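You operate a simulated robot arm through the tools that you are given. There is no shell and no other tool. Be economical: measure what you need, move in short steps, check, and stop when the job is done.

The job below is to be done with a simulated robot arm. You get a single attempt, and the scene is never put back.

## Task
Switch the grinder off, open its dial to COARSE and brush the coffee dust off its top.
Fine: switch off first; slider to 6 cups for room; purple brush back.
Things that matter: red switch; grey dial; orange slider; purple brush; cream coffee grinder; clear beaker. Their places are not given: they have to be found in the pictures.

Only the result counts: the job must be done as asked and must still hold three seconds after the hand-in. Knocking over, shifting, dropping, spilling or breaking anything else fails it.

## Robot
A 6-joint arm with a two-finger parallel gripper, fixed in place. Base frame: the origin is at the foot of the arm, x ahead of it, y to its left, z up; the work surface is at about z = 92. Units: cm, degrees, N and s.
With the tool pointing down near the work surface it reaches from about 24 to 66 cm from the base axis. Its first joint turns from -66.0 to 66.0 degrees. Payload 2.9 kg.
The TCP is the grasp point between the finger pads, 3 cm short of the fingertips. In the tool frame z runs along the fingers and y along their closing line. The gripper opens to 11 cm. The fingers are 2 cm wide and 1 cm thick; the gripper's body (4.8 by 11.2 cm) begins 5.5 cm behind the TCP.
Orientation is told as [roll, pitch, yaw] about the base's x, y, z axes, in that order, counted from this pose: with the fingers straight down and closing along the base's y, the tool's x points along the base's -x, its y along +y and its z along -z.

## Interface
- The arm moves only by the tool play_rows. Its argument "rows" is a list of rows, each a list of 3 entries, a list of its own where there are three numbers: the shift along the tool's x, y, z in units of 20 mm (1.0 is 20 mm), then the turn, a rotation vector about the tool's x, y, z in units of 8 degrees (1.0 is 8 degrees), then the closure, from 0 (fully open) to 1 (shut). In form: [[[x, y, z], [ax, ay, az], fingers], ...]. A call has 1 to 12 rows; each row shifts and turns the commanded pose from where the row before left it, along the tool's axes as they then stand. A call with a number of a shift or a turn outside -1 to 1 is refused whole. A row lasts 0.2 s, in which the tool goes at most 5 cm and 8.6 degrees; a call with a longer step from one row to the next is refused whole, and so is a gripper value outside its range. A pose out of reach is approached as far as the arm can. The call stops where the force on the tool passes 40 N (or 10 N more than at its start, if that is more) or the arm is blocked; 0.2 s more then pass. Each finger travels about 10.8 cm/s and halts on what it meets, pressing with about 39 N; the grip force reading is that of the motor and also rises with nothing between the fingers. The clock runs only during rows and for 0.2 s after the last one: add rows that do not move to give the fingers time. It gives the time, the measured TCP pose, the force on the tool (base axes), the opening and the grip force at its end, in the units of the frame above (readings bear some noise).
- Cameras (640 x 400 px; columns grow to the right, rows downward): "scene" is fixed at [10.27, 45.04, 139.83]; the picture's right is [-0.55, -0.84, 0.00], its down [-0.40, 0.26, -0.88] and it looks along [0.73, -0.48, -0.48] (base axes); focal length 279 px, centre (320, 200). "wrist" rides on the gripper at [7.2, 1.7, -10.3] in the tool frame; the picture's right is [-0.23, 0.97, 0.00], its down [-0.76, -0.18, -0.62] and it looks along [-0.61, -0.14, 0.78] (tool axes); focal length 222 px, centre (320, 200).
- camera(camera): a new picture of that camera. No time passes.
- measure_at(camera, pixels): there is no depth. For up to 12 entries [column, row, z] of the newest picture of that camera ("zoom" is the newest enlarged one), the place [x, y] in the base frame at which the ray of that pixel passes the height z, good to about 0.3 cm, but the place of the scene camera against the robot may be out by one fixed shift of up to 1.8 cm in any direction. No time passes.
- enlarge(camera, box): a new picture of the part [left, top, right, bottom] of that camera's present view, enlarged. No time passes.
- finish_job(): hands the job in; it is judged then, once.

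Keep the steps short. Do not move on a guess: measure, check each grasp and each placing, and mend mistakes. In all there are 80 turns and 38 pictures (those below and enlarged ones count). Leave the gripper open and the arm clear of the work at the hand-in unless told otherwise, and finish with a single line.

The tools are called after "Call:" as name(argument=value, ...) on one line, values as JSON. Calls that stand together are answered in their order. play_rows: Moves the arm, as the interface text tells. Its arguments: {"type":"object","properties":{"rows":{"type":"array","items":{"type":"array"}}},"required":["rows"]} The other tools are called the same way: camera (camera) takes a picture; measure_at (camera, pixels) gives the place at which the rays of pixels pass given heights; enlarge (camera, box) takes an enlarged picture of a part of a camera's view; finish_job () hands the job in.

At the start:

```text
t: 0.0
tool_pos: [38.08, 5.13, 127.0]
tcp_rot: [0.1, 0.1, 0.0]
wrist_force: [-0.8, 0.3, -0.2]
opening: 11.01
grasp_force: 0.1
```

scene: 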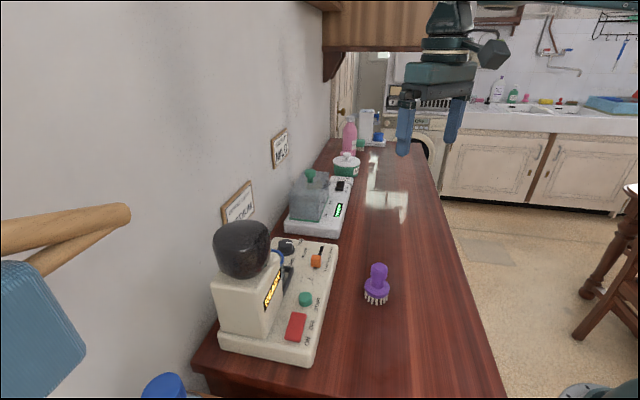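
wrist: 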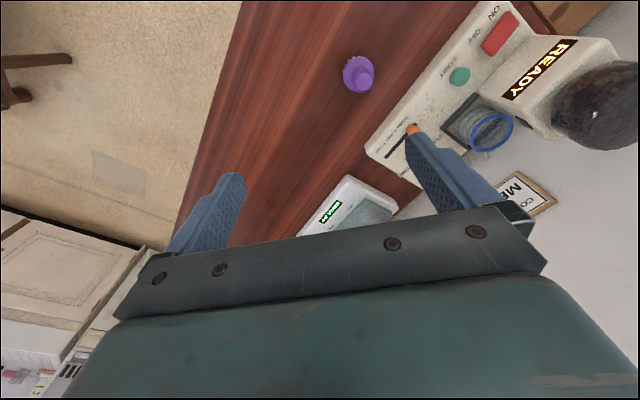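

I see the cream grinder at lower left of the scene picture, with the red switch, green button, orange slider and dark dial. First I take enlarged views.

Call:
enlarge(camera="scene", box=[200, 210, 360, 370])

Call:
enlarge(camera="wrist", box=[320, 0, 640, 220])

Call:
enlarge(camera="scene", box=[210, 110, 410, 240])

```text
2.50 times, centred on (280, 290) of scene
```

zoom: 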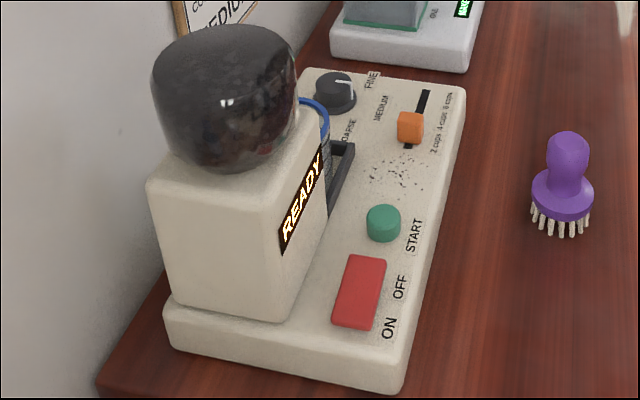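

```text
1.82 times, centred on (480, 110) of wrist
```

zoom: 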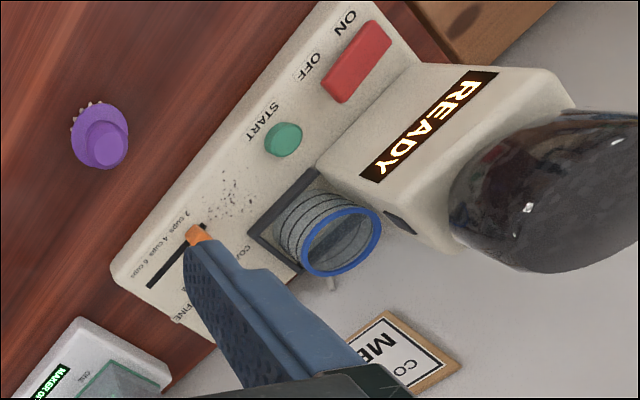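

```text
3.08 times, centred on (310, 175) of scene
```

zoom: 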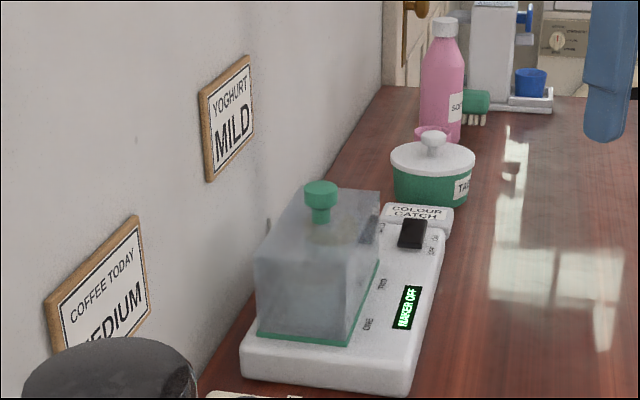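

I measure the key points from the wrist picture at plausible heights, and the same points in the scene picture to estimate heights.

Call:
measure_at(camera="wrist", pixels=[[359, 75, 92], [359, 75, 97], [500, 33, 96], [500, 33, 98], [459, 76, 96], [459, 76, 98], [412, 129, 96], [412, 129, 98], [367, 153, 92], [367, 153, 96], [428, 100, 96], [383, 150, 96]])

Call:
measure_at(camera="scene", pixels=[[376, 298, 92], [376, 270, 97], [296, 326, 96], [296, 326, 98], [305, 299, 96], [305, 299, 98], [316, 261, 96], [316, 261, 98], [339, 244, 96], [306, 366, 92], [285, 247, 98], [319, 247, 96]])

```text
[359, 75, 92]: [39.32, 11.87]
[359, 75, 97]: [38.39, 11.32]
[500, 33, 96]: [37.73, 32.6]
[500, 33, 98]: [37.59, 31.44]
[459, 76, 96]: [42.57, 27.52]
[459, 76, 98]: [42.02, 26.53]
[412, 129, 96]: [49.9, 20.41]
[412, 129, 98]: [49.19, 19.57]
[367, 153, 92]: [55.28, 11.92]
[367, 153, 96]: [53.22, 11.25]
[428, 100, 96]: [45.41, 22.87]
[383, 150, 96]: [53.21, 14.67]
```

```text
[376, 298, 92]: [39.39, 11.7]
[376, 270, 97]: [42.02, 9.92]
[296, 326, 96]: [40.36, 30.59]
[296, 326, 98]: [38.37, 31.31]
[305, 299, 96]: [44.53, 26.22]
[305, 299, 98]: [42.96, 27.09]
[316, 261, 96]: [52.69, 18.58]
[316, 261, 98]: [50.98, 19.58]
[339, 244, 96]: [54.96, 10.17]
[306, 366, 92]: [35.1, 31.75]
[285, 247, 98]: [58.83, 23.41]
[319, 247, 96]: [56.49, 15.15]
```

Wrist-based places: START about (42,27), slider about (49.5,20), plate running diagonally. For a better view I shift the tool 15 cm to +y and 5 cm down, staying well above everything.

Call:
play_rows(rows=[[[0, 0.95, 0.3], [0, 0, 0], 0], [[0, 0.95, 0.3], [0, 0, 0], 0], [[0, 0.95, 0.3], [0, 0, 0], 0], [[0, 0.95, 0.3], [0, 0, 0], 0], [[0, 0.95, 0.3], [0, 0, 0], 0], [[0, 0.95, 0.3], [0, 0, 0], 0], [[0, 0.95, 0.3], [0, 0, 0], 0], [[0, 0.95, 0.3], [0, 0, 0], 0]])

Call:
camera(camera="wrist")

```text
t: 1.8
tool_pos: [38.03, 20.27, 122.1]
tcp_rot: [0.1, 0.0, 0.0]
wrist_force: [0.2, 0.1, 0.6]
opening: 10.98
grasp_force: 0.1
```

```text
32 pictures are left
```

wrist: 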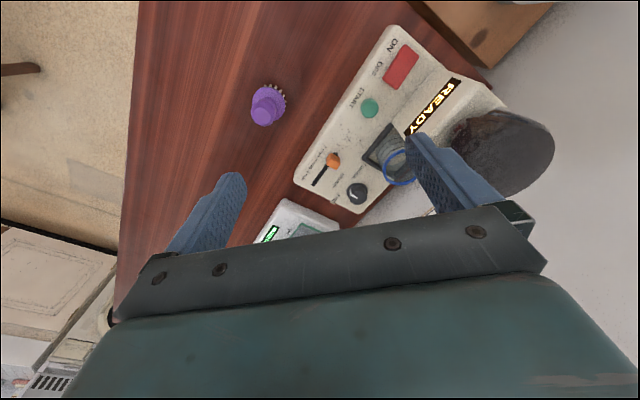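

The whole plate is visible. I enlarge it and measure from the enlarged picture.

Call:
enlarge(camera="wrist", box=[280, 20, 480, 220])

```text
2.00 times, centred on (380, 120) of wrist
```

zoom: 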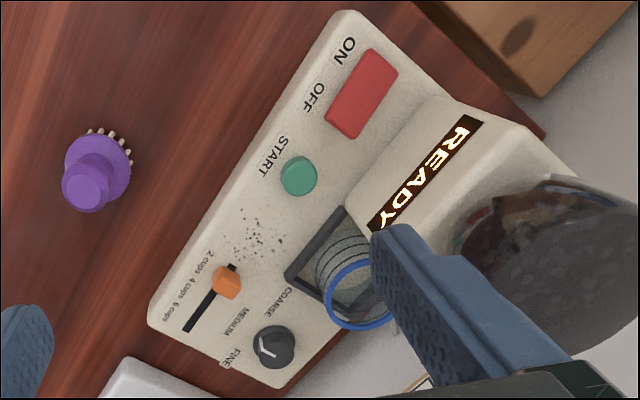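

Call:
enlarge(camera="wrist", box=[310, 130, 390, 210])

Call:
measure_at(camera="wrist", pixels=[[401, 66, 96], [401, 66, 98], [369, 107, 96], [369, 107, 98], [333, 160, 98], [334, 163, 96], [356, 194, 98], [356, 194, 96], [266, 114, 92], [266, 110, 94], [264, 118, 98], [346, 135, 96]])

Call:
measure_at(camera="wrist", pixels=[[294, 181, 95], [360, 214, 95], [389, 27, 95], [400, 167, 104], [424, 69, 96], [313, 184, 95], [337, 153, 95], [380, 56, 95], [372, 73, 95], [354, 90, 95], [365, 140, 95], [384, 124, 95]])

```text
5.00 times, centred on (350, 170) of wrist
```

zoom: 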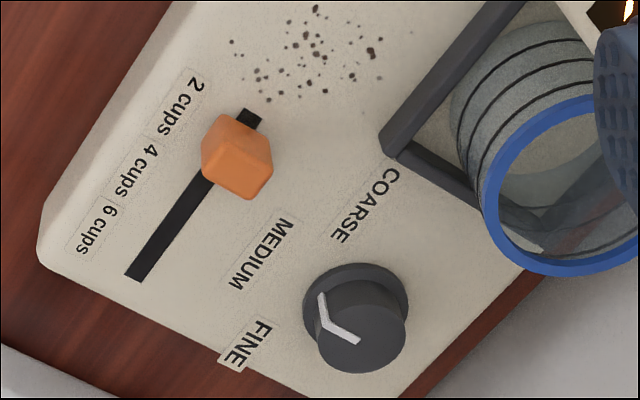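

```text
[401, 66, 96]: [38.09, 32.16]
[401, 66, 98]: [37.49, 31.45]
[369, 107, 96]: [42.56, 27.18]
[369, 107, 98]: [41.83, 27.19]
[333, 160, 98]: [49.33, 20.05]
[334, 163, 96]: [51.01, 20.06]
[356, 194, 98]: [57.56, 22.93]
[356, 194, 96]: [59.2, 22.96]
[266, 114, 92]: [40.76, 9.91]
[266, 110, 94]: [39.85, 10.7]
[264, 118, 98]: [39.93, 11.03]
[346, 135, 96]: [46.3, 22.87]
```

```text
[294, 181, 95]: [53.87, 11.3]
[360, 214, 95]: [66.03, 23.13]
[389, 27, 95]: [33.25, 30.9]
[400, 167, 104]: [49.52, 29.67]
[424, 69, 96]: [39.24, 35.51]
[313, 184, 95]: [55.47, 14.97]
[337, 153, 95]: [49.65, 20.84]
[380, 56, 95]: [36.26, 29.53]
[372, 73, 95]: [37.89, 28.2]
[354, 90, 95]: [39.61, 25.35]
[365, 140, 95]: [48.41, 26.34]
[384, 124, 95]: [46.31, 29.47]
```

Pointer (white line on the dial) currently points at MEDIUM; slider is near 2–4 cups. I measure dial labels and switch ends from this same picture.

Call:
measure_at(camera="wrist", pixels=[[357, 191, 95], [359.4, 171.4, 95], [338.4, 180.6, 95], [335, 199, 95], [391, 81, 96], [411, 50, 96], [397, 94, 95], [305, 170, 95], [298, 179, 95], [314, 160, 95], [332, 138, 95], [368, 142, 95]])

Call:
play_rows(rows=[[[0, 0, 0], [0, 0, -0.94], 0.5], [[0, 0, 0], [0, 0, -0.94], 1], [[0, 0, 0], [0, 0, -0.94], 1], [[0, 0, 0], [0, 0, -0.94], 1], [[0, 0, 0], [0, 0, -0.94], 1], [[0, 0, 0], [0, 0, -0.92], 1], [[0, 0, 0], [0, 0, 0], 1]])

Call:
camera(camera="wrist")

```text
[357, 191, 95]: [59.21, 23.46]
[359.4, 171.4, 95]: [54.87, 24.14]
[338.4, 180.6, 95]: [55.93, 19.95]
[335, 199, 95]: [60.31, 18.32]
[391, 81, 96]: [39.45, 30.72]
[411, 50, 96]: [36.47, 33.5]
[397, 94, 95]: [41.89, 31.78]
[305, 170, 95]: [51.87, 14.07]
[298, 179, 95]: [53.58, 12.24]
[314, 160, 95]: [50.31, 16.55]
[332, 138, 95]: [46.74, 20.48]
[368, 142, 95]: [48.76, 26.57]
```

```text
t: 3.4
tool_pos: [38.05, 20.2, 122.19]
tcp_rot: [0.1, 0.0, 45.1]
wrist_force: [0.4, 0.6, -0.2]
opening: 0.0
grasp_force: 38.0
```

```text
29 pictures are left
```

wrist: 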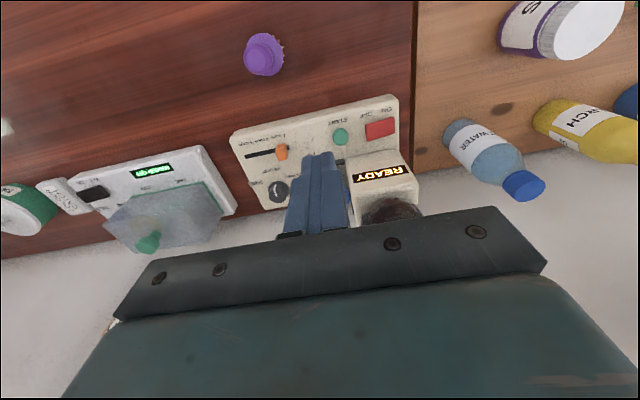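

Aligned: the tool's y now runs along the plate. Fingers are shut for pressing. Next I move above the OFF half of the red switch at z≈113, and tilt the tool 20° away from the housing, then look.

Call:
play_rows(rows=[[[-0.767, 0.718, 0.9], [0, 0, 0], 1], [[-0.767, 0.718, 0.9], [0, 0, 0], 1], [[-0.767, 0.718, 0.9], [0, -0.5, 0], 1], [[-0.767, 0.718, 0.9], [0, -0.5, 0], 1], [[-0.767, 0.718, 0.9], [0, -0.5, 0], 1], [[0, 0, 0], [0, -1, 0], 1], [[0, 0, 0], [0, 0, 0], 1]])

Call:
camera(camera="wrist")

Call:
enlarge(camera="scene", box=[200, 210, 360, 370])

```text
t: 5.0
tool_pos: [38.64, 31.09, 113.45]
tcp_rot: [-0.1, -20.1, 45.0]
wrist_force: [0.5, 0.2, 0.7]
opening: 0.0
grasp_force: 37.5
```

```text
28 pictures are left
```

wrist: 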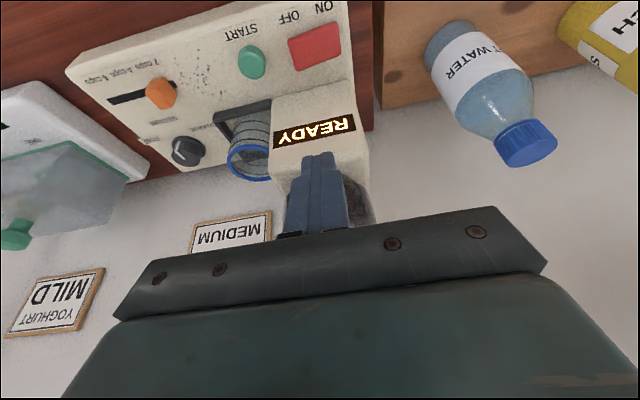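

```text
2.50 times, centred on (280, 290) of scene
```

zoom: 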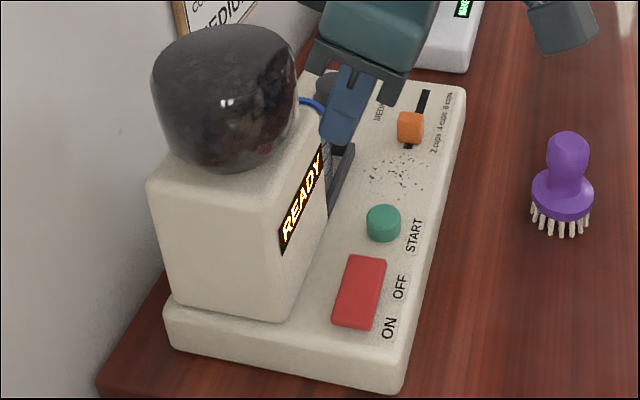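

Call:
measure_at(camera="wrist", pixels=[[252, 62, 94], [252, 62, 96], [252, 62, 98], [293, 56, 95], [293, 56, 97], [293, 56, 99], [315, 47, 95], [315, 47, 97], [315, 47, 99], [160, 94, 98], [186, 151, 98], [355, 72, 95]])

```text
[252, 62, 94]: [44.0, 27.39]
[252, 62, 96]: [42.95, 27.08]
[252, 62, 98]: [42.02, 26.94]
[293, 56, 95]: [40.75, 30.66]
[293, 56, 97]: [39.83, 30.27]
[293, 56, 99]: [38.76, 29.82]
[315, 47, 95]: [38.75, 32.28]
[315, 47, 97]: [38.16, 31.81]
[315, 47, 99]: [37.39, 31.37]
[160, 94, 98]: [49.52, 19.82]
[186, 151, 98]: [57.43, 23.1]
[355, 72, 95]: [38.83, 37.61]
```

Switch centre ≈ (38.2,32) at z≈96.5, OFF end ≈ (40,30.4). I go straight down 11 cm, ending just above the OFF half, then step gently.

Call:
play_rows(rows=[[[0.313, -0.042, 0.862], [0, 0, 0], 1], [[0.313, -0.042, 0.862], [0, 0, 0], 1], [[0.313, -0.042, 0.862], [0, 0, 0], 1], [[0.313, -0.042, 0.862], [0, 0, 0], 1], [[0.313, -0.042, 0.862], [0, 0, 0], 1], [[0.313, -0.042, 0.862], [0, 0, 0], 1]])

Call:
enlarge(camera="scene", box=[240, 240, 360, 360])

```text
t: 6.4
tool_pos: [39.08, 30.65, 102.66]
tcp_rot: [0.1, -20.0, 45.1]
wrist_force: [-0.4, 0.4, -0.6]
opening: 0.02
grasp_force: 37.6
```

```text
3.33 times, centred on (300, 300) of scene
```

zoom: 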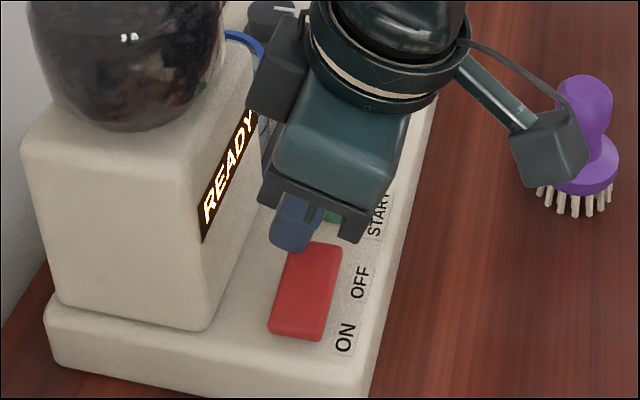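

The fingertip is over the switch's OFF end (zoom ~ (295,240)). I press down in 3 mm steps.

Call:
play_rows(rows=[[[0.051, 0, 0.141], [0, 0, 0], 1], [[0.051, 0, 0.141], [0, 0, 0], 1], [[0.051, 0, 0.141], [0, 0, 0], 1], [[0.051, 0, 0.141], [0, 0, 0], 1], [[0.051, 0, 0.141], [0, 0, 0], 1], [[0.051, 0, 0.141], [0, 0, 0], 1]])

Call:
enlarge(camera="scene", box=[240, 240, 360, 360])

```text
t: 7.9
tool_pos: [39.06, 30.58, 101.36]
tcp_rot: [-0.1, -20.2, 44.9]
wrist_force: [-5.1, -5.9, 9.4]
opening: 0.0
grasp_force: 37.4
stopped in row 6: the force on the tool passed its limit (the readings are from after the stop); the commanded pose is now the measured one
```

```text
3.33 times, centred on (300, 300) of scene
```

zoom: 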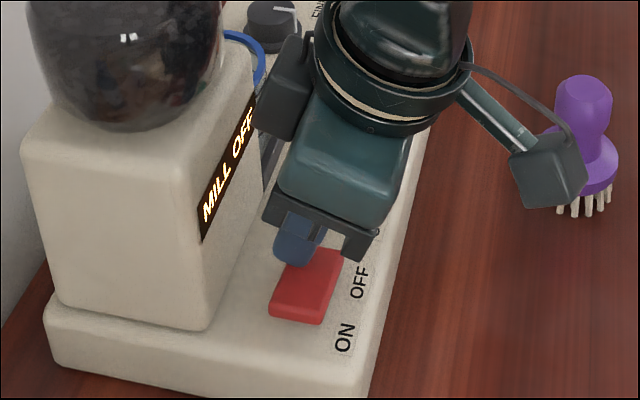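

The display now reads MILL OFF. I retreat upward, and use the last wrist picture to triangulate plate height with the OFF and START labels.

Call:
play_rows(rows=[[[0.313, 0, -0.862], [0, 0, 0], 1], [[-0.3, 0, -0.862], [0, 0, 0], 1], [[-0.3, 0, -0.862], [0, 0.8, 0], 1], [[-0.2, 0, -0.9], [0, 0.8, 0], 1], [[0, 0, -0.9], [0, 0.9, 0], 1], [[0, 0, 0], [0, 0, 0], 0.5]])

Call:
measure_at(camera="wrist", pixels=[[289, 17, 94], [289, 17, 96], [240, 33, 94], [240, 33, 96], [97, 78, 94], [97, 78, 96]])

```text
t: 9.3
tool_pos: [37.96, 29.49, 109.88]
tcp_rot: [-0.2, -0.3, 44.7]
wrist_force: [-0.2, 0.4, -0.2]
opening: 5.52
grasp_force: 0.1
```

```text
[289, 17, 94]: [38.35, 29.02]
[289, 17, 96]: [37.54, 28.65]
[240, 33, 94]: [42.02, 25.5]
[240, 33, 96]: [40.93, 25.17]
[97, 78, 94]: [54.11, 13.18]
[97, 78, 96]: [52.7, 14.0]
```

Now I go above the slider knob, about (50,20), at z≈108 and look.

Call:
play_rows(rows=[[[-0.112, -0.951, 0.1], [0, 0, 0], 0.5], [[-0.112, -0.951, 0.1], [0, 0, 0], 0.5], [[-0.112, -0.951, 0.1], [0, 0, 0], 0.5], [[-0.112, -0.951, 0.1], [0, 0, 0], 0.5], [[-0.112, -0.951, 0.1], [0, 0, 0], 0.5], [[-0.112, -0.951, 0.1], [0, 0, 0], 0.5], [[-0.112, -0.951, 0.1], [0, 0, 0], 0.5], [[-0.112, -0.951, 0.1], [0, 0, 0], 0.5]])

Call:
camera(camera="wrist")

Call:
enlarge(camera="scene", box=[240, 210, 360, 330])

```text
t: 11.1
tool_pos: [50.0, 20.0, 108.08]
tcp_rot: [-0.2, -0.3, 44.8]
wrist_force: [0.6, 0.7, 0.0]
opening: 5.5
grasp_force: 0.2
```

```text
24 pictures are left
```

wrist: 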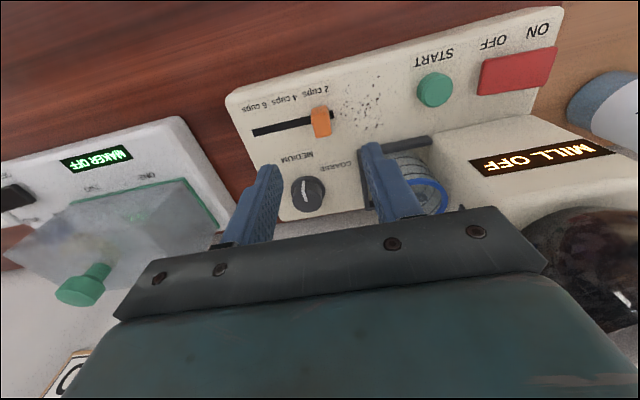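

```text
3.33 times, centred on (300, 270) of scene
```

zoom: 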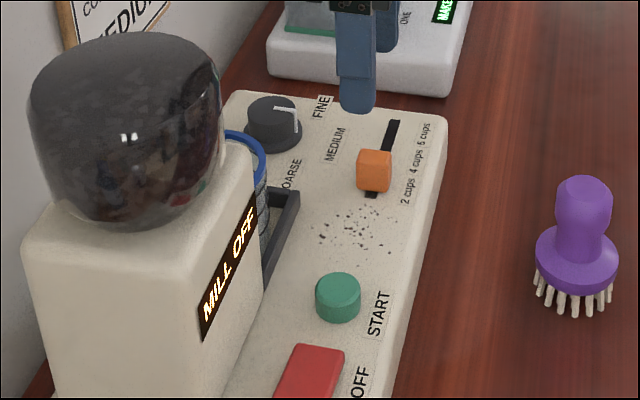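

Call:
measure_at(camera="wrist", pixels=[[320, 115, 97], [320, 115, 99], [323, 133, 95], [323, 133, 96], [253, 132, 95], [253, 132, 96.5], [334, 117, 95], [334, 117, 96.5], [310, 190, 98], [435, 88, 96], [435, 88, 98], [365, 105, 96]])

Call:
enlarge(camera="wrist", box=[220, 70, 400, 220])

```text
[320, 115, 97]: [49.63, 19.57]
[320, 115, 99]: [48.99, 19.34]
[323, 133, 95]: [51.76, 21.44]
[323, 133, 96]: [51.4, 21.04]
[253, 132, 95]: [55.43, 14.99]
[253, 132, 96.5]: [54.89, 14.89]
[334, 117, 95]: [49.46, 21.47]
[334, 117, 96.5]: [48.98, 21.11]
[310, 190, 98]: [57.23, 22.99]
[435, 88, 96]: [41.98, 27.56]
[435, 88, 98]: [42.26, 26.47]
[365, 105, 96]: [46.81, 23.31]
```

```text
2.67 times, centred on (310, 145) of wrist
```

zoom: 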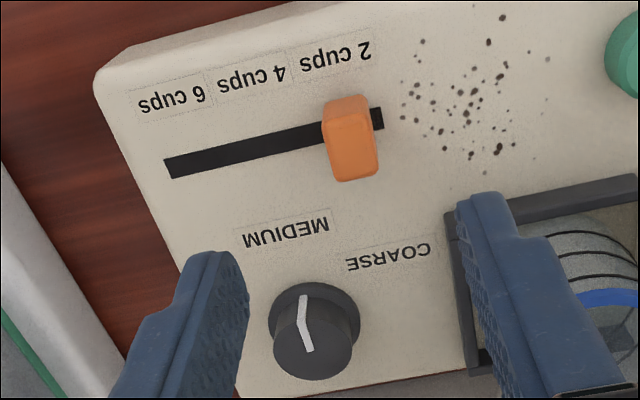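

Plate top ≈ 95 (slot end matches in both views). Knob centre ≈ (50.5,20.1), top about 97. I narrow the fingers to about 3.3 cm, straddle the knob along its slot, and go down to TCP z≈99.5 first.

Call:
play_rows(rows=[[[-0.21, -0.14, 0.2], [0, 0, 0], 0.7], [[0, 0, 0.9], [0, 0, 0], 0.7], [[0, 0, 0.9], [0, 0, 0], 0.7], [[0, 0, 0.9], [0, 0, 0], 0.7], [[0, 0, 0.9], [0, 0, 0], 0.7], [[0, 0, 0.45], [0, 0, 0], 0.7]])

Call:
enlarge(camera="scene", box=[260, 220, 360, 320])

Call:
camera(camera="wrist")

```text
t: 12.5
tool_pos: [50.63, 19.97, 99.82]
tcp_rot: [-0.2, -0.3, 44.7]
wrist_force: [-0.6, 0.2, 0.2]
opening: 3.3
grasp_force: 0.1
```

```text
4.00 times, centred on (310, 270) of scene
```

zoom: 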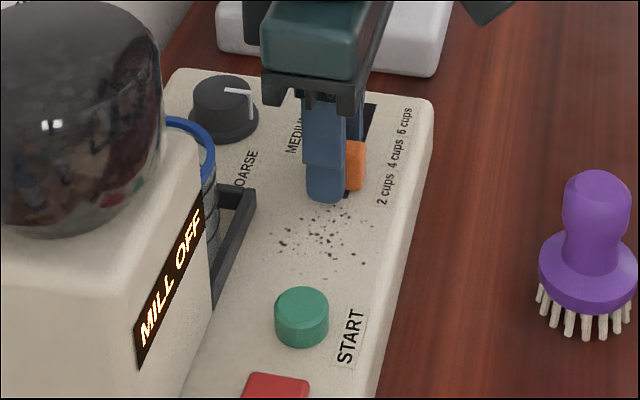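

```text
20 pictures are left
```

wrist: 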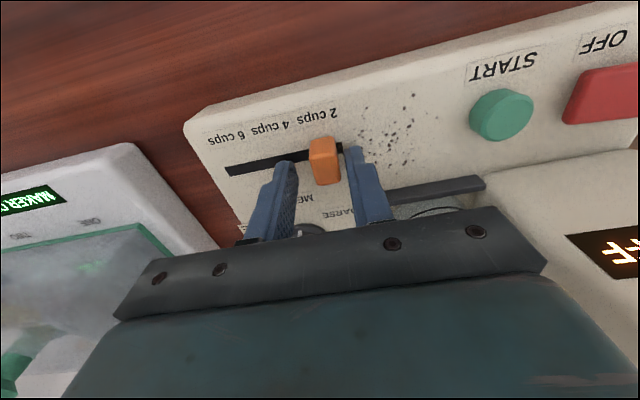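

Fingers straddle the knob but sit a bit to the wall side; I shift 0.6 cm back (-v), lower 0.9 cm, and push toward 6 cups by 5 cm in small steps.

Call:
play_rows(rows=[[[0.3, 0, 0], [0, 0, 0], 0.7], [[0, 0, 0.45], [0, 0, 0], 0.7], [[0, -0.25, 0], [0, 0, 0], 0.7], [[0, -0.25, 0], [0, 0, 0], 0.7], [[0, -0.25, 0], [0, 0, 0], 0.7], [[0, -0.25, 0], [0, 0, 0], 0.7], [[0, -0.25, 0], [0, 0, 0], 0.7], [[0, -0.25, 0], [0, 0, 0], 0.7], [[0, -0.25, 0], [0, 0, 0], 0.7], [[0, -0.25, 0], [0, 0, 0], 0.7], [[0, -0.25, 0], [0, 0, 0], 0.7], [[0, -0.25, 0], [0, 0, 0], 0.7]])

Call:
camera(camera="wrist")

```text
t: 13.2
tool_pos: [50.47, 19.6, 99.55]
tcp_rot: [-0.3, -0.7, 44.8]
wrist_force: [-0.3, -0.1, 2.7]
opening: 3.33
grasp_force: 0.5
stopped in row 3: the force on the tool passed its limit (the readings are from after the stop); the commanded pose is now the measured one
```

```text
19 pictures are left
```

wrist: 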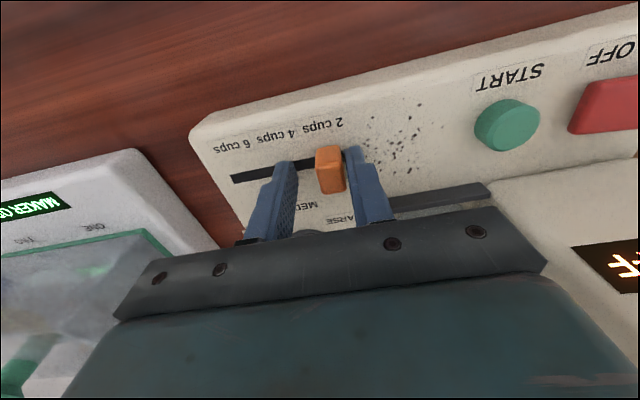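

Contact at tip z≈96.5, so the plate top is there. I raise 3 mm and push along the slot.

Call:
play_rows(rows=[[[0, 0, -0.17], [0, 0, 0], 0.7], [[0, -0.25, 0], [0, 0, 0], 0.7], [[0, -0.25, 0], [0, 0, 0], 0.7], [[0, -0.25, 0], [0, 0, 0], 0.7], [[0, -0.25, 0], [0, 0, 0], 0.7], [[0, -0.25, 0], [0, 0, 0], 0.7], [[0, -0.25, 0], [0, 0, 0], 0.7], [[0, -0.25, 0], [0, 0, 0], 0.7], [[0, -0.25, 0], [0, 0, 0], 0.7], [[0, -0.25, 0], [0, 0, 0], 0.7], [[0, -0.25, 0], [0, 0, 0], 0.7]])

Call:
camera(camera="wrist")

```text
t: 15.6
tool_pos: [53.84, 15.86, 99.89]
tcp_rot: [-0.3, -0.7, 44.6]
wrist_force: [-0.4, -0.7, -0.5]
opening: 3.32
grasp_force: 0.6
```

```text
18 pictures are left
```

wrist: 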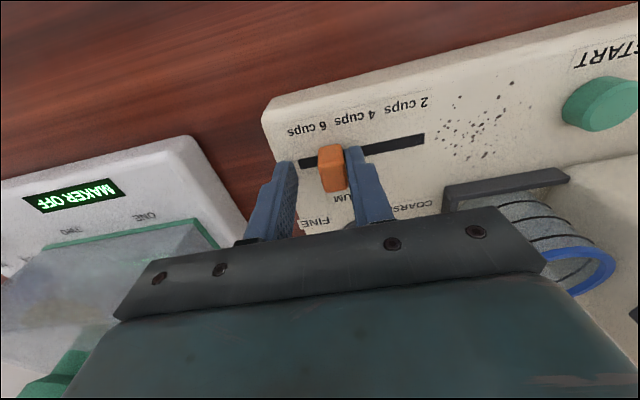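

Knob is now past 4 cups; about 1 cm remains. I push on in small steps to its end stop.

Call:
play_rows(rows=[[[0, -0.1, 0], [0, 0, 0], 0.7], [[0, -0.1, 0], [0, 0, 0], 0.7], [[0, -0.1, 0], [0, 0, 0], 0.7], [[0, -0.1, 0], [0, 0, 0], 0.7], [[0, -0.1, 0], [0, 0, 0], 0.7]])

Call:
enlarge(camera="wrist", box=[240, 80, 440, 240])

```text
t: 16.8
tool_pos: [54.47, 15.21, 99.92]
tcp_rot: [-0.3, -0.6, 44.8]
wrist_force: [-0.3, -0.2, 0.0]
opening: 3.27
grasp_force: 0.0
```

```text
2.50 times, centred on (340, 160) of wrist
```

zoom: 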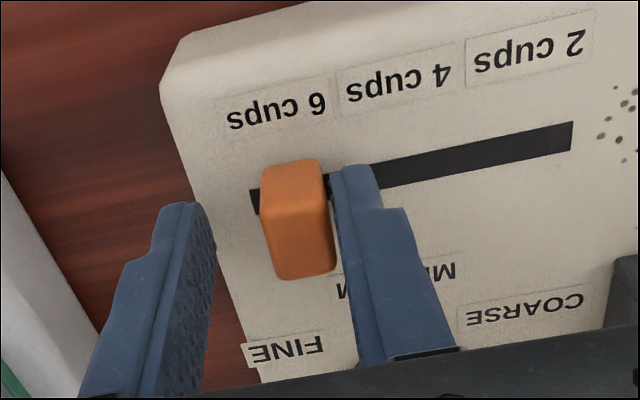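

The knob sits about at 6 cups (label centre projects to the knob). I test for the end stop with two 1 mm nudges.

Call:
play_rows(rows=[[[0, -0.05, 0], [0, 0, 0], 0.7], [[0, -0.05, 0], [0, 0, 0], 0.7], [[0, 0, 0], [0, 0, 0], 0.7]])

```text
t: 17.6
tool_pos: [54.58, 15.16, 99.88]
tcp_rot: [-0.4, -0.6, 44.8]
wrist_force: [-0.4, 0.3, 0.6]
opening: 3.34
grasp_force: 0.5
```

Call:
play_rows(rows=[[[0, -0.07, 0], [0, 0, 0], 0.7], [[0, -0.07, 0], [0, 0, 0], 0.7], [[0, 0, 0], [0, 0, 0], 0.7]])

Call:
enlarge(camera="wrist", box=[240, 80, 440, 240])

```text
t: 18.4
tool_pos: [54.85, 14.95, 99.81]
tcp_rot: [-0.2, -0.7, 44.8]
wrist_force: [-5.4, 5.2, -3.4]
opening: 3.67
grasp_force: 3.1
```

```text
2.50 times, centred on (340, 160) of wrist
```

zoom: 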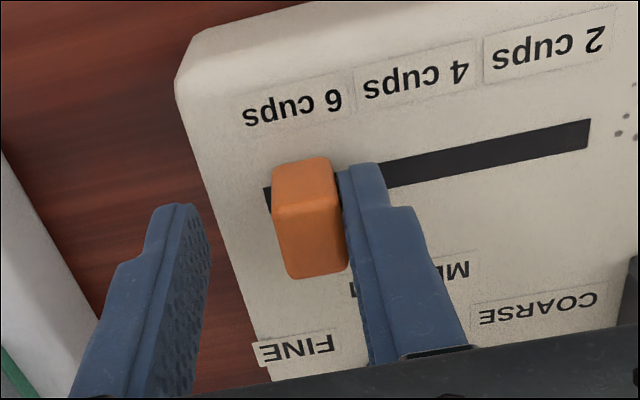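

End stop reached (force rose), knob at 6 cups. I back off a hair, lift 10 cm, line up with the dial along the plate, open the fingers and look.

Call:
play_rows(rows=[[[0, 0.1, 0], [0, 0, 0], 0.65], [[0, 0, -1], [0, 0, 0], 0.6], [[0, 0, -1], [0, 0, 0], 0.3], [[0, 0.45, -1], [0, 0, 0], 0.2], [[0, 0.45, -1], [0, 0, 0], 0], [[0, 0.45, -1], [0, 0, 0], 0], [[0, 0.46, -1], [0, 0, 0], 0]])

Call:
camera(camera="wrist")

```text
t: 20.0
tool_pos: [51.99, 17.69, 111.89]
tcp_rot: [-0.3, -0.7, 44.7]
wrist_force: [0.7, -0.9, 0.8]
opening: 10.99
grasp_force: 0.1
```

```text
15 pictures are left
```

wrist: 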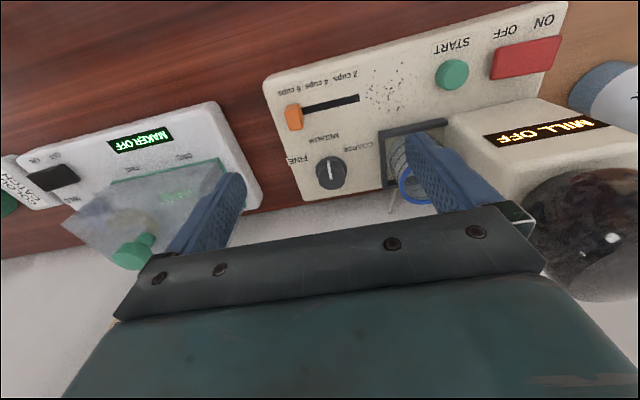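

Slider is at 6 cups. I measure the dial, wall line and beaker.

Call:
measure_at(camera="wrist", pixels=[[331, 170, 96.5], [331, 170, 98], [330, 176, 99], [330, 176, 98], [255, 213, 92], [240, 215, 92], [309, 205, 96.5], [384, 187, 96.5], [380, 137, 97.5], [400, 187, 104], [225, 163, 102], [252, 195, 96]])

Call:
enlarge(camera="wrist", box=[280, 120, 420, 220])

```text
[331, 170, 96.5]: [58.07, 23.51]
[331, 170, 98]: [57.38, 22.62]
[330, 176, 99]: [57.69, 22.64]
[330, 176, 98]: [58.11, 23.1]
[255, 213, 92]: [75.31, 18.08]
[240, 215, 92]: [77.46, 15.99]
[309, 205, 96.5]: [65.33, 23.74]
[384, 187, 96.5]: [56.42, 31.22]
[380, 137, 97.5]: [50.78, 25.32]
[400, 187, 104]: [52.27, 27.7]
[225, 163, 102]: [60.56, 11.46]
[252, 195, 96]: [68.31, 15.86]
```

```text
4.00 times, centred on (350, 170) of wrist
```

zoom: 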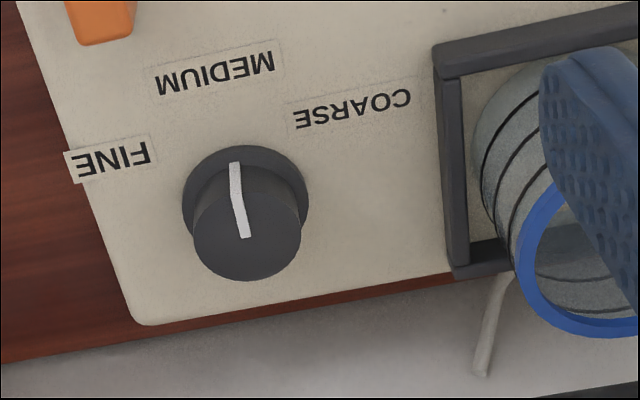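

Wall at v≈66, so there is room. Dial centre ≈ (57.9,23.1), top ≈ 99. I move over it with 5 cm opening, pre-turn 28° the other way, and come down to z≈102.

Call:
play_rows(rows=[[[-1, -0.04, 0], [0, 0.08, 0], 0.545], [[-1, -0.04, 0], [0, 0, 0], 0.545], [[-1, -0.05, 0], [0, 0, 0], 0.545], [[-1, -0.05, 0], [0, 0, 0], 0.545], [[0, 0, 0], [0, 0, -0.9], 0.545], [[0, 0, 0], [0, 0, -0.9], 0.545], [[0, 0, 0.9], [0, 0, -0.9], 0.545], [[0, 0, 0.9], [0, 0, -0.8], 0.545], [[0, 0, 0.9], [0, 0, 0], 0.545], [[0, 0, 0.9], [0, 0, 0], 0.545], [[0, 0, 0.9], [0, 0, 0], 0.545], [[0, 0, 0.4], [0, 0, 0], 0.545]])

Call:
camera(camera="wrist")

Call:
enlarge(camera="scene", box=[240, 200, 360, 320])

```text
t: 22.6
tool_pos: [58.09, 22.93, 101.87]
tcp_rot: [-0.1, 0.1, 72.8]
wrist_force: [1.0, -0.8, -0.3]
opening: 5.01
grasp_force: 0.0
```

```text
13 pictures are left
```

wrist: 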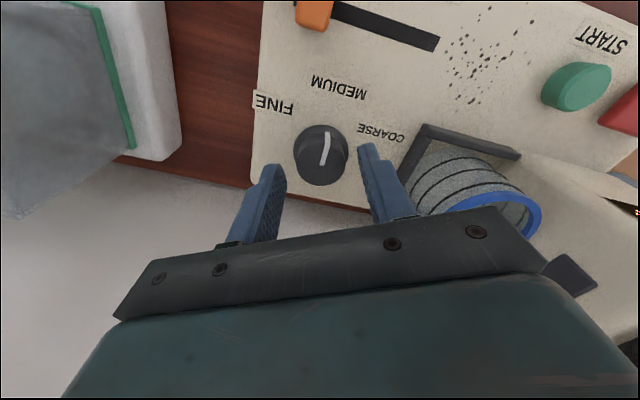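

```text
3.33 times, centred on (300, 260) of scene
```

zoom: 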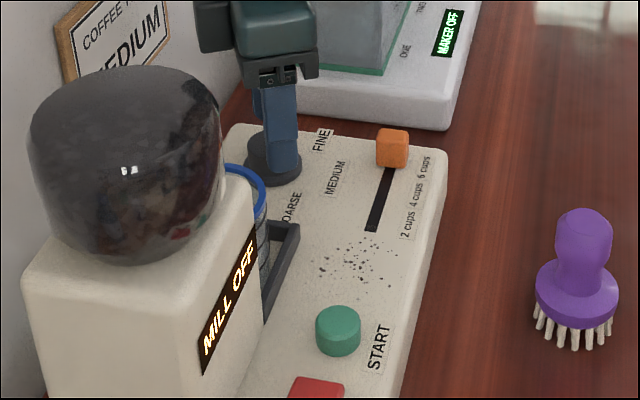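

Call:
measure_at(camera="wrist", pixels=[[322, 160, 98], [322, 160, 99], [320, 155, 96.5], [320, 155, 97.5], [322, 164, 99]])

```text
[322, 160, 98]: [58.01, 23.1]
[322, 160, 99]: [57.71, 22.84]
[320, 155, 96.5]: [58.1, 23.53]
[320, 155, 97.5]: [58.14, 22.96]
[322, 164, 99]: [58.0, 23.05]
```

Dial centre (57.95,23.1) agrees with the TCP; small correction, then down 1.5 cm and close.

Call:
play_rows(rows=[[[-0.06, 0.09, 0.25], [0, 0, 0], 0.545], [[0, 0, 0.25], [0, 0, 0], 0.545], [[0, 0, 0.25], [0, 0, 0], 0.545], [[0, 0, 0], [0, 0, 0], 0.7], [[0, 0, 0], [0, 0, 0], 0.8], [[0, 0, 0], [0, 0, 0], 0.9], [[0, 0, 0], [0, 0, 0], 1]])

```text
t: 24.2
tool_pos: [58.13, 22.94, 100.51]
tcp_rot: [-0.3, 0.2, 72.6]
wrist_force: [18.7, -9.2, -3.3]
opening: 3.35
grasp_force: 44.8
```

Gripped (opening 3.35 cm); some side load along the closing line, so I ease 1–2 mm that way and turn +28° first.

Call:
play_rows(rows=[[[0, -0.07, 0], [0, 0, 0], 1], [[0, 0, 0], [0, 0, 0.7], 1], [[0, 0, 0], [0, 0, 0.7], 1], [[0, 0, 0], [0, 0, 0.7], 1], [[0, 0, 0], [0, 0, 0.7], 1], [[0, 0, 0], [0, 0, 0.7], 1]])

Call:
enlarge(camera="scene", box=[260, 210, 340, 290])

```text
t: 25.6
tool_pos: [57.85, 22.92, 100.54]
tcp_rot: [-0.3, 0.2, 44.8]
wrist_force: [-28.6, -13.2, -1.0]
opening: 3.32
grasp_force: 45.1
```

```text
5.00 times, centred on (300, 250) of scene
```

zoom: 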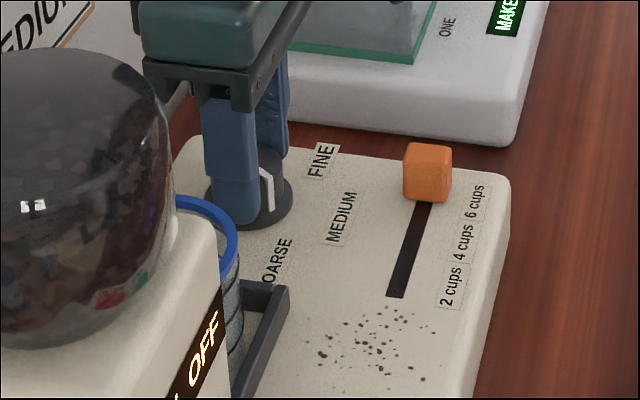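

Side load is 31 N from a small centring offset. I ease the tool about 1 mm with the force and read again.

Call:
play_rows(rows=[[[0.06, 0.03, 0], [0, 0, 0], 1], [[0, 0, 0], [0, 0, 0], 1]])

Call:
enlarge(camera="wrist", box=[260, 80, 420, 200])

```text
t: 26.2
tool_pos: [57.99, 23.0, 100.45]
tcp_rot: [-0.1, -0.1, 44.8]
wrist_force: [-13.4, -5.8, -11.2]
opening: 3.28
grasp_force: 44.9
```

```text
3.33 times, centred on (340, 140) of wrist
```

zoom: 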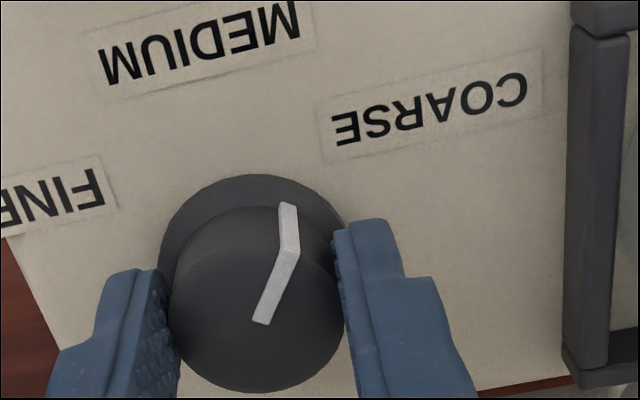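

The dial turned with the fingers, pointer now between MEDIUM and COARSE. I measure label directions from this view.

Call:
measure_at(camera="zoom", pixels=[[252, 255, 96.8], [430, 108, 96.5], [202, 40, 96.5], [45, 208, 96.5], [262, 322, 99], [287, 252, 99]])

```text
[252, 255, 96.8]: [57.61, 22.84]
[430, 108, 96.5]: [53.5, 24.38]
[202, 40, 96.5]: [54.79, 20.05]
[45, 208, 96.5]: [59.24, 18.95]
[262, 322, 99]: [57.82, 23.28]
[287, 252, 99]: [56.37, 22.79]
```

Pointer ≈ 198°, COARSE ≈ 164°, so about 33° more. I turn on in 8° then finer steps.

Call:
play_rows(rows=[[[0.03, 0, 0], [0, 0, 0.7], 1], [[0.02, 0, 0], [0, 0, 0.7], 1], [[0.02, 0, 0], [0, 0, 0.7], 1], [[0, 0, 0], [0, 0, 0.7], 1], [[0, 0, 0], [0, 0, 0.7], 1], [[0, 0, 0], [0, 0, 0.6], 1]])

Call:
enlarge(camera="wrist", box=[260, 80, 420, 200])

```text
t: 27.6
tool_pos: [57.68, 23.04, 100.61]
tcp_rot: [-0.1, -0.1, 12.2]
wrist_force: [-6.5, 16.6, -15.1]
opening: 3.35
grasp_force: 45.1
```

```text
3.33 times, centred on (340, 140) of wrist
```

zoom: 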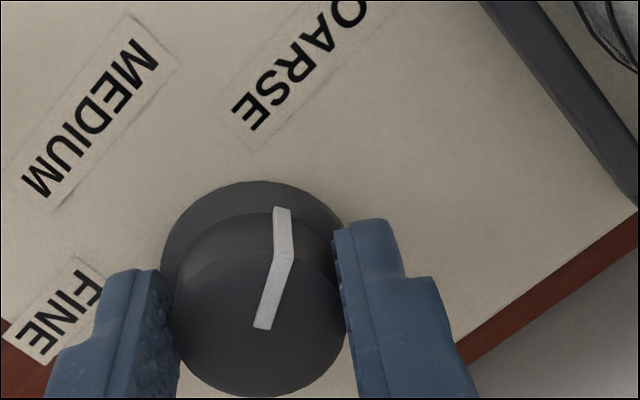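

Call:
measure_at(camera="zoom", pixels=[[252, 258, 96.8], [305, 65, 96.5], [90, 118, 96.5], [262, 325, 99], [286, 255, 99], [52, 318, 96.5]])

```text
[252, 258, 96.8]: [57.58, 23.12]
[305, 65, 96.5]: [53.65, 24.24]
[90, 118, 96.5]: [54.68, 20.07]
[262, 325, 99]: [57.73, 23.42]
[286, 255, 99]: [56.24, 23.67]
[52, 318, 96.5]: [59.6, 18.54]
```

Pointer ≈ 170°, COARSE ≈ 165°. I turn 6° more.

Call:
play_rows(rows=[[[0, 0, 0], [0, 0, 0.4], 1], [[0, 0, 0], [0, 0, 0.35], 1], [[0, 0, 0], [0, 0, 0], 1]])

```text
t: 28.4
tool_pos: [57.77, 23.31, 100.58]
tcp_rot: [0.0, -0.2, 6.2]
wrist_force: [-15.8, 16.4, -11.8]
opening: 3.35
grasp_force: 44.6
```

Now I release the dial gently and lift straight up, then look.

Call:
play_rows(rows=[[[0, 0, 0], [0, 0, 0], 0.6], [[0, 0, 0], [0, 0, 0], 0.545], [[0, 0, -0.5], [0, 0, 0], 0.545], [[0, 0, -1], [0, 0, 0], 0.545], [[0, 0, -1], [0, 0, 0], 0.545], [[0, 0, -1], [0, 0, 0], 0.545], [[0, 0, -1], [0, 0, 0], 0.545], [[0, 0, -1], [0, 0, 0], 0.545], [[1, 0, -1], [0, 0, 0], 0.4], [[1, 0, -0.5], [0, 0, 0], 0.4], [[1, 0, 0], [0, 0, 0], 0.4]])

Call:
enlarge(camera="wrist", box=[220, 60, 420, 200])

```text
t: 30.8
tool_pos: [51.92, 22.26, 114.56]
tcp_rot: [-0.3, -0.2, 5.8]
wrist_force: [-0.7, 0.7, 0.4]
opening: 6.57
grasp_force: 0.1
```

```text
2.86 times, centred on (320, 130) of wrist
```

zoom: 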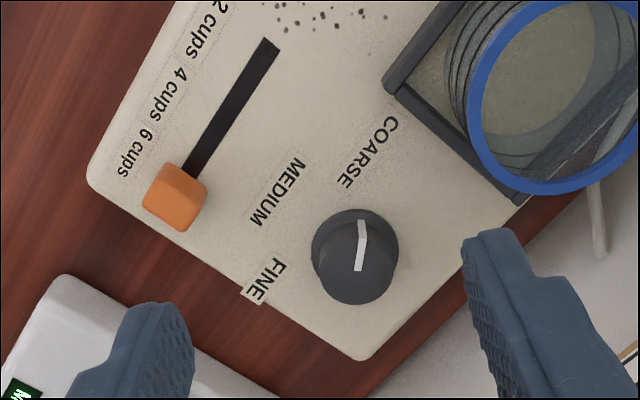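

Call:
measure_at(camera="zoom", pixels=[[354, 250, 96.8], [371, 152, 96.5], [277, 192, 96.5], [263, 281, 96.5], [358, 270, 99], [363, 240, 99], [325, 17, 96.5], [265, 10, 96.5], [385, 20, 96.5], [265, 42, 96.5]])

```text
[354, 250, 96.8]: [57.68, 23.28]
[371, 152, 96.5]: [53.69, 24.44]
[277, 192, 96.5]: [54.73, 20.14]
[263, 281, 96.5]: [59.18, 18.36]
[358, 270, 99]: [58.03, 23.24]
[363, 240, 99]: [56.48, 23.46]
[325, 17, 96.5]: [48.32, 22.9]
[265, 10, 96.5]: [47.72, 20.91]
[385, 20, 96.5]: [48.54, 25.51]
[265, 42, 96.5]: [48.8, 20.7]
```

Pointer ≈ 172°, COARSE label ≈ 163–165°: close, but I want it squarely on COARSE (or confirmed at its stop). I regrip: back over the dial with a 12° pre-turn, down to the same height.

Call:
play_rows(rows=[[[-1, 0.05, 0], [0, 0, 0], 0.545], [[-1, 0.05, 0], [0, 0, 0], 0.545], [[-1, 0.04, 0], [0, 0, 0], 0.545], [[0, 0, 1], [0, 0, -0.75], 0.545], [[0, 0, 1], [0, 0, -0.75], 0.545], [[0, 0, 1], [0, 0, 0], 0.545], [[0, 0, 1], [0, 0, 0], 0.545], [[0, 0, 1], [0, 0, 0], 0.545], [[0, 0, 1], [0, 0, 0], 0.545], [[0, 0, 0.6], [0, 0, 0], 0.545], [[0, 0, 0.4], [0, 0, 0], 0.545]])

Call:
play_rows(rows=[[[0, 0, 0], [0, 0, 0], 0.7], [[0, 0, 0], [0, 0, 0], 0.8], [[0, 0, 0], [0, 0, 0], 1], [[0, 0, 0], [0, 0, 0], 1]])

```text
t: 33.2
tool_pos: [57.01, 23.12, 100.57]
tcp_rot: [-0.2, -0.1, 18.0]
wrist_force: [0.0, -0.2, -1.2]
opening: 5.01
grasp_force: 0.1
out of reach, approached as far as the arm can: row 3
```

```text
t: 34.2
tool_pos: [57.08, 22.86, 100.7]
tcp_rot: [-0.3, 0.0, 17.9]
wrist_force: [1.7, -12.6, -2.5]
opening: 3.35
grasp_force: 45.2
```

Gripped 0.8 cm short of centre (reach limit up high cut a row). I open, correct, and regrip.

Call:
play_rows(rows=[[[0, 0, 0], [0, 0, 0], 0.6], [[0, 0, 0], [0, 0, 0], 0.545], [[-0.2, -0.04, 0], [0, 0, 0], 0.545], [[-0.2, -0.04, 0], [0, 0, 0], 0.545], [[0, 0, 0], [0, 0, 0], 0.7], [[0, 0, 0], [0, 0, 0], 0.8], [[0, 0, 0], [0, 0, 0], 1], [[0, 0, 0], [0, 0, 0], 1]])

```text
t: 36.0
tool_pos: [57.77, 23.16, 100.62]
tcp_rot: [-0.2, -0.1, 18.0]
wrist_force: [-0.3, 2.9, -1.7]
opening: 3.32
grasp_force: 44.6
```

Well centred now (almost no side load). Turn +12°, then look.

Call:
play_rows(rows=[[[0, 0, 0], [0, 0, 0.5], 1], [[0, 0, 0], [0, 0, 0.5], 1], [[0, 0, 0], [0, 0, 0.5], 1], [[0, 0, 0], [0, 0, 0], 1]])

Call:
enlarge(camera="wrist", box=[260, 80, 420, 200])

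```text
t: 37.0
tool_pos: [57.69, 23.17, 100.61]
tcp_rot: [-0.2, -0.2, 5.8]
wrist_force: [-4.5, 7.6, 2.4]
opening: 3.37
grasp_force: 45.2
```

```text
3.33 times, centred on (340, 140) of wrist
```

zoom: 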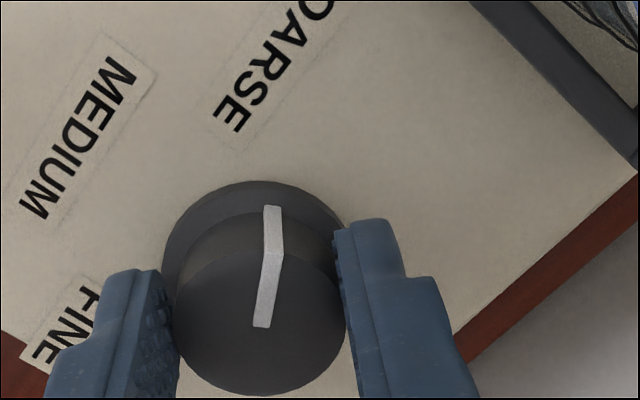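

Call:
measure_at(camera="zoom", pixels=[[260, 323, 99], [273, 255, 99], [285, 60, 96.5], [253, 258, 96.8]])

```text
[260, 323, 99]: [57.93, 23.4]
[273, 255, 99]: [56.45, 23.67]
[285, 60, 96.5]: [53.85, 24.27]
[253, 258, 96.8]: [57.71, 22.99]
```

After 12° more turning the pointer moved only ~2° (≈170°), so the dial is at its COARSE end stop, pointer on the COARSE label. I release, lift, and turn back to yaw 45.

Call:
play_rows(rows=[[[0, 0, 0], [0, 0, 0], 0.6], [[0, 0, 0], [0, 0, 0], 0.545], [[0, 0, -0.5], [0, 0, 0], 0.545], [[0, 0, -1], [0, 0, 0], 0.545], [[0, 0, -1], [0, 0, 0], 0.545], [[0, 0, -1], [0, 0, 0], 0.545], [[0, 0, -1], [0, 0, 0], 0.545], [[0.5, 0, -1], [0, 0, -0.98], 0.4], [[0.5, 0, -1], [0, 0, -0.98], 0.4], [[0.5, 0, 0], [0, 0, -0.98], 0.4], [[0.5, 0, 0], [0, 0, -0.98], 0.4], [[0.5, 0, 0], [0, 0, -0.98], 0.4]])

```text
t: 39.6
tool_pos: [52.97, 21.23, 113.58]
tcp_rot: [-0.3, 0.0, 45.2]
wrist_force: [0.9, -0.2, 0.3]
opening: 6.6
grasp_force: 0.1
```

Call:
play_rows(rows=[[[0.906, 0.125, 0], [0, 0, 0], 0.4], [[0.906, 0.125, 0], [0, 0, 0], 0.4], [[0.906, 0.125, 0], [0, 0, 0], 0.4], [[0.906, 0.125, 0], [0, 0, 0], 0.4], [[0.906, 0.125, 0], [0, 0, 0], 0.4], [[0.906, 0.125, 0], [0, 0, 0], 0.4], [[0.906, 0.125, 0], [0, 0, 0], 0.4], [[0.906, 0.125, 0], [0, 0, 0], 0.4]])

Call:
camera(camera="wrist")

```text
t: 41.4
tool_pos: [45.63, 13.95, 118.77]
tcp_rot: [-0.2, 0.1, 45.2]
wrist_force: [0.2, -0.2, 0.2]
opening: 6.59
grasp_force: 0.1
out of reach, approached as far as the arm can: row 3, 4, 5, 6, 7, 8
```

```text
6 pictures are left
```

wrist: 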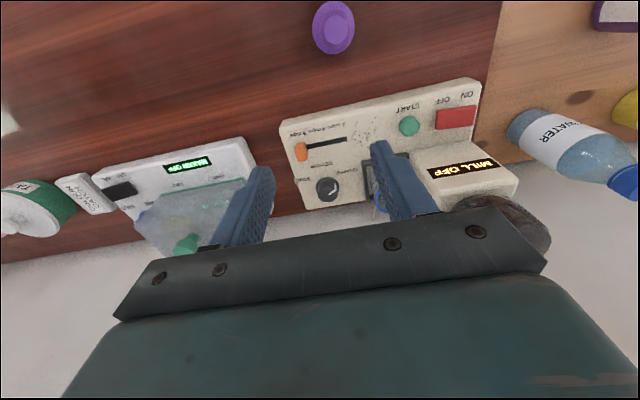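

The arm lagged (now at (45.6,14,118.8)). The brush is at (333,27); I measure it and then see whether a no-move row catches up.

Call:
measure_at(camera="wrist", pixels=[[331, 20, 100], [331, 20, 98], [334, 28, 95], [334, 28, 94], [334, 28, 97], [410, 125, 98], [355, 130, 96.5]])

Call:
play_rows(rows=[[[0, 0, 0], [0, 0, 0], 0.4]])

```text
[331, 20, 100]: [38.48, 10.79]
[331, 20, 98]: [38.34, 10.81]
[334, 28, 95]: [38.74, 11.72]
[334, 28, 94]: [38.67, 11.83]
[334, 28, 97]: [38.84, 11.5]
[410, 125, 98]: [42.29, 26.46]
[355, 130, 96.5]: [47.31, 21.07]
```

```text
t: 41.8
tool_pos: [45.69, 13.94, 118.69]
tcp_rot: [-0.2, 0.1, 45.2]
wrist_force: [0.6, 0.1, 0.4]
opening: 6.59
grasp_force: 0.2
```

I test small moves: up 2 cm, then back toward the base.

Call:
play_rows(rows=[[[0, 0, -0.5], [0, 0, 0], 0.4], [[0.5, 0, 0], [0, 0, 0], 0.4], [[0, 0, 0], [0, 0, 0.7], 0.4]])

Call:
camera(camera="scene")

```text
t: 42.6
tool_pos: [44.94, 13.29, 119.76]
tcp_rot: [-0.3, -0.1, 39.5]
wrist_force: [-0.8, 0.4, 0.3]
opening: 6.61
grasp_force: 0.1
```

```text
5 pictures are left
```

scene: 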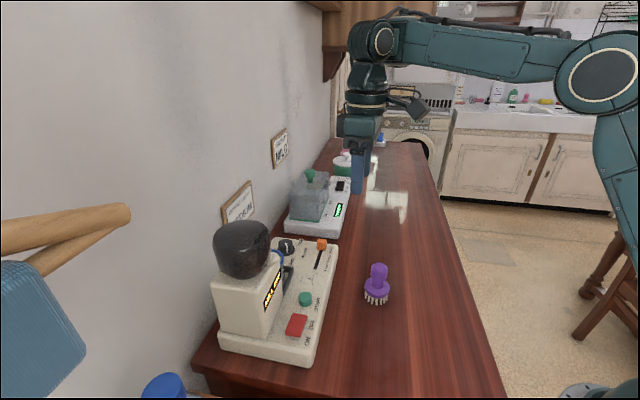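

It moved normally now. I continue in small steps to above the brush at (38.7,11.3), staying at z≈120.

Call:
play_rows(rows=[[[0.507, 0.203, 0], [0, 0, 0], 0.4], [[0.507, 0.203, 0], [0, 0, 0], 0.4], [[0.507, 0.203, 0], [0, 0, 0], 0.4], [[0.507, 0.203, 0], [0, 0, 0], 0.4], [[0.507, 0.203, 0], [0, 0, 0], 0.4], [[0.507, 0.203, 0], [0, 0, 0], 0.4]])

```text
t: 44.0
tool_pos: [39.92, 11.67, 122.44]
tcp_rot: [-0.2, 0.1, 39.6]
wrist_force: [-0.3, 0.2, 1.0]
opening: 6.61
grasp_force: 0.1
out of reach, approached as far as the arm can: row 2, 3, 4, 5, 6
```

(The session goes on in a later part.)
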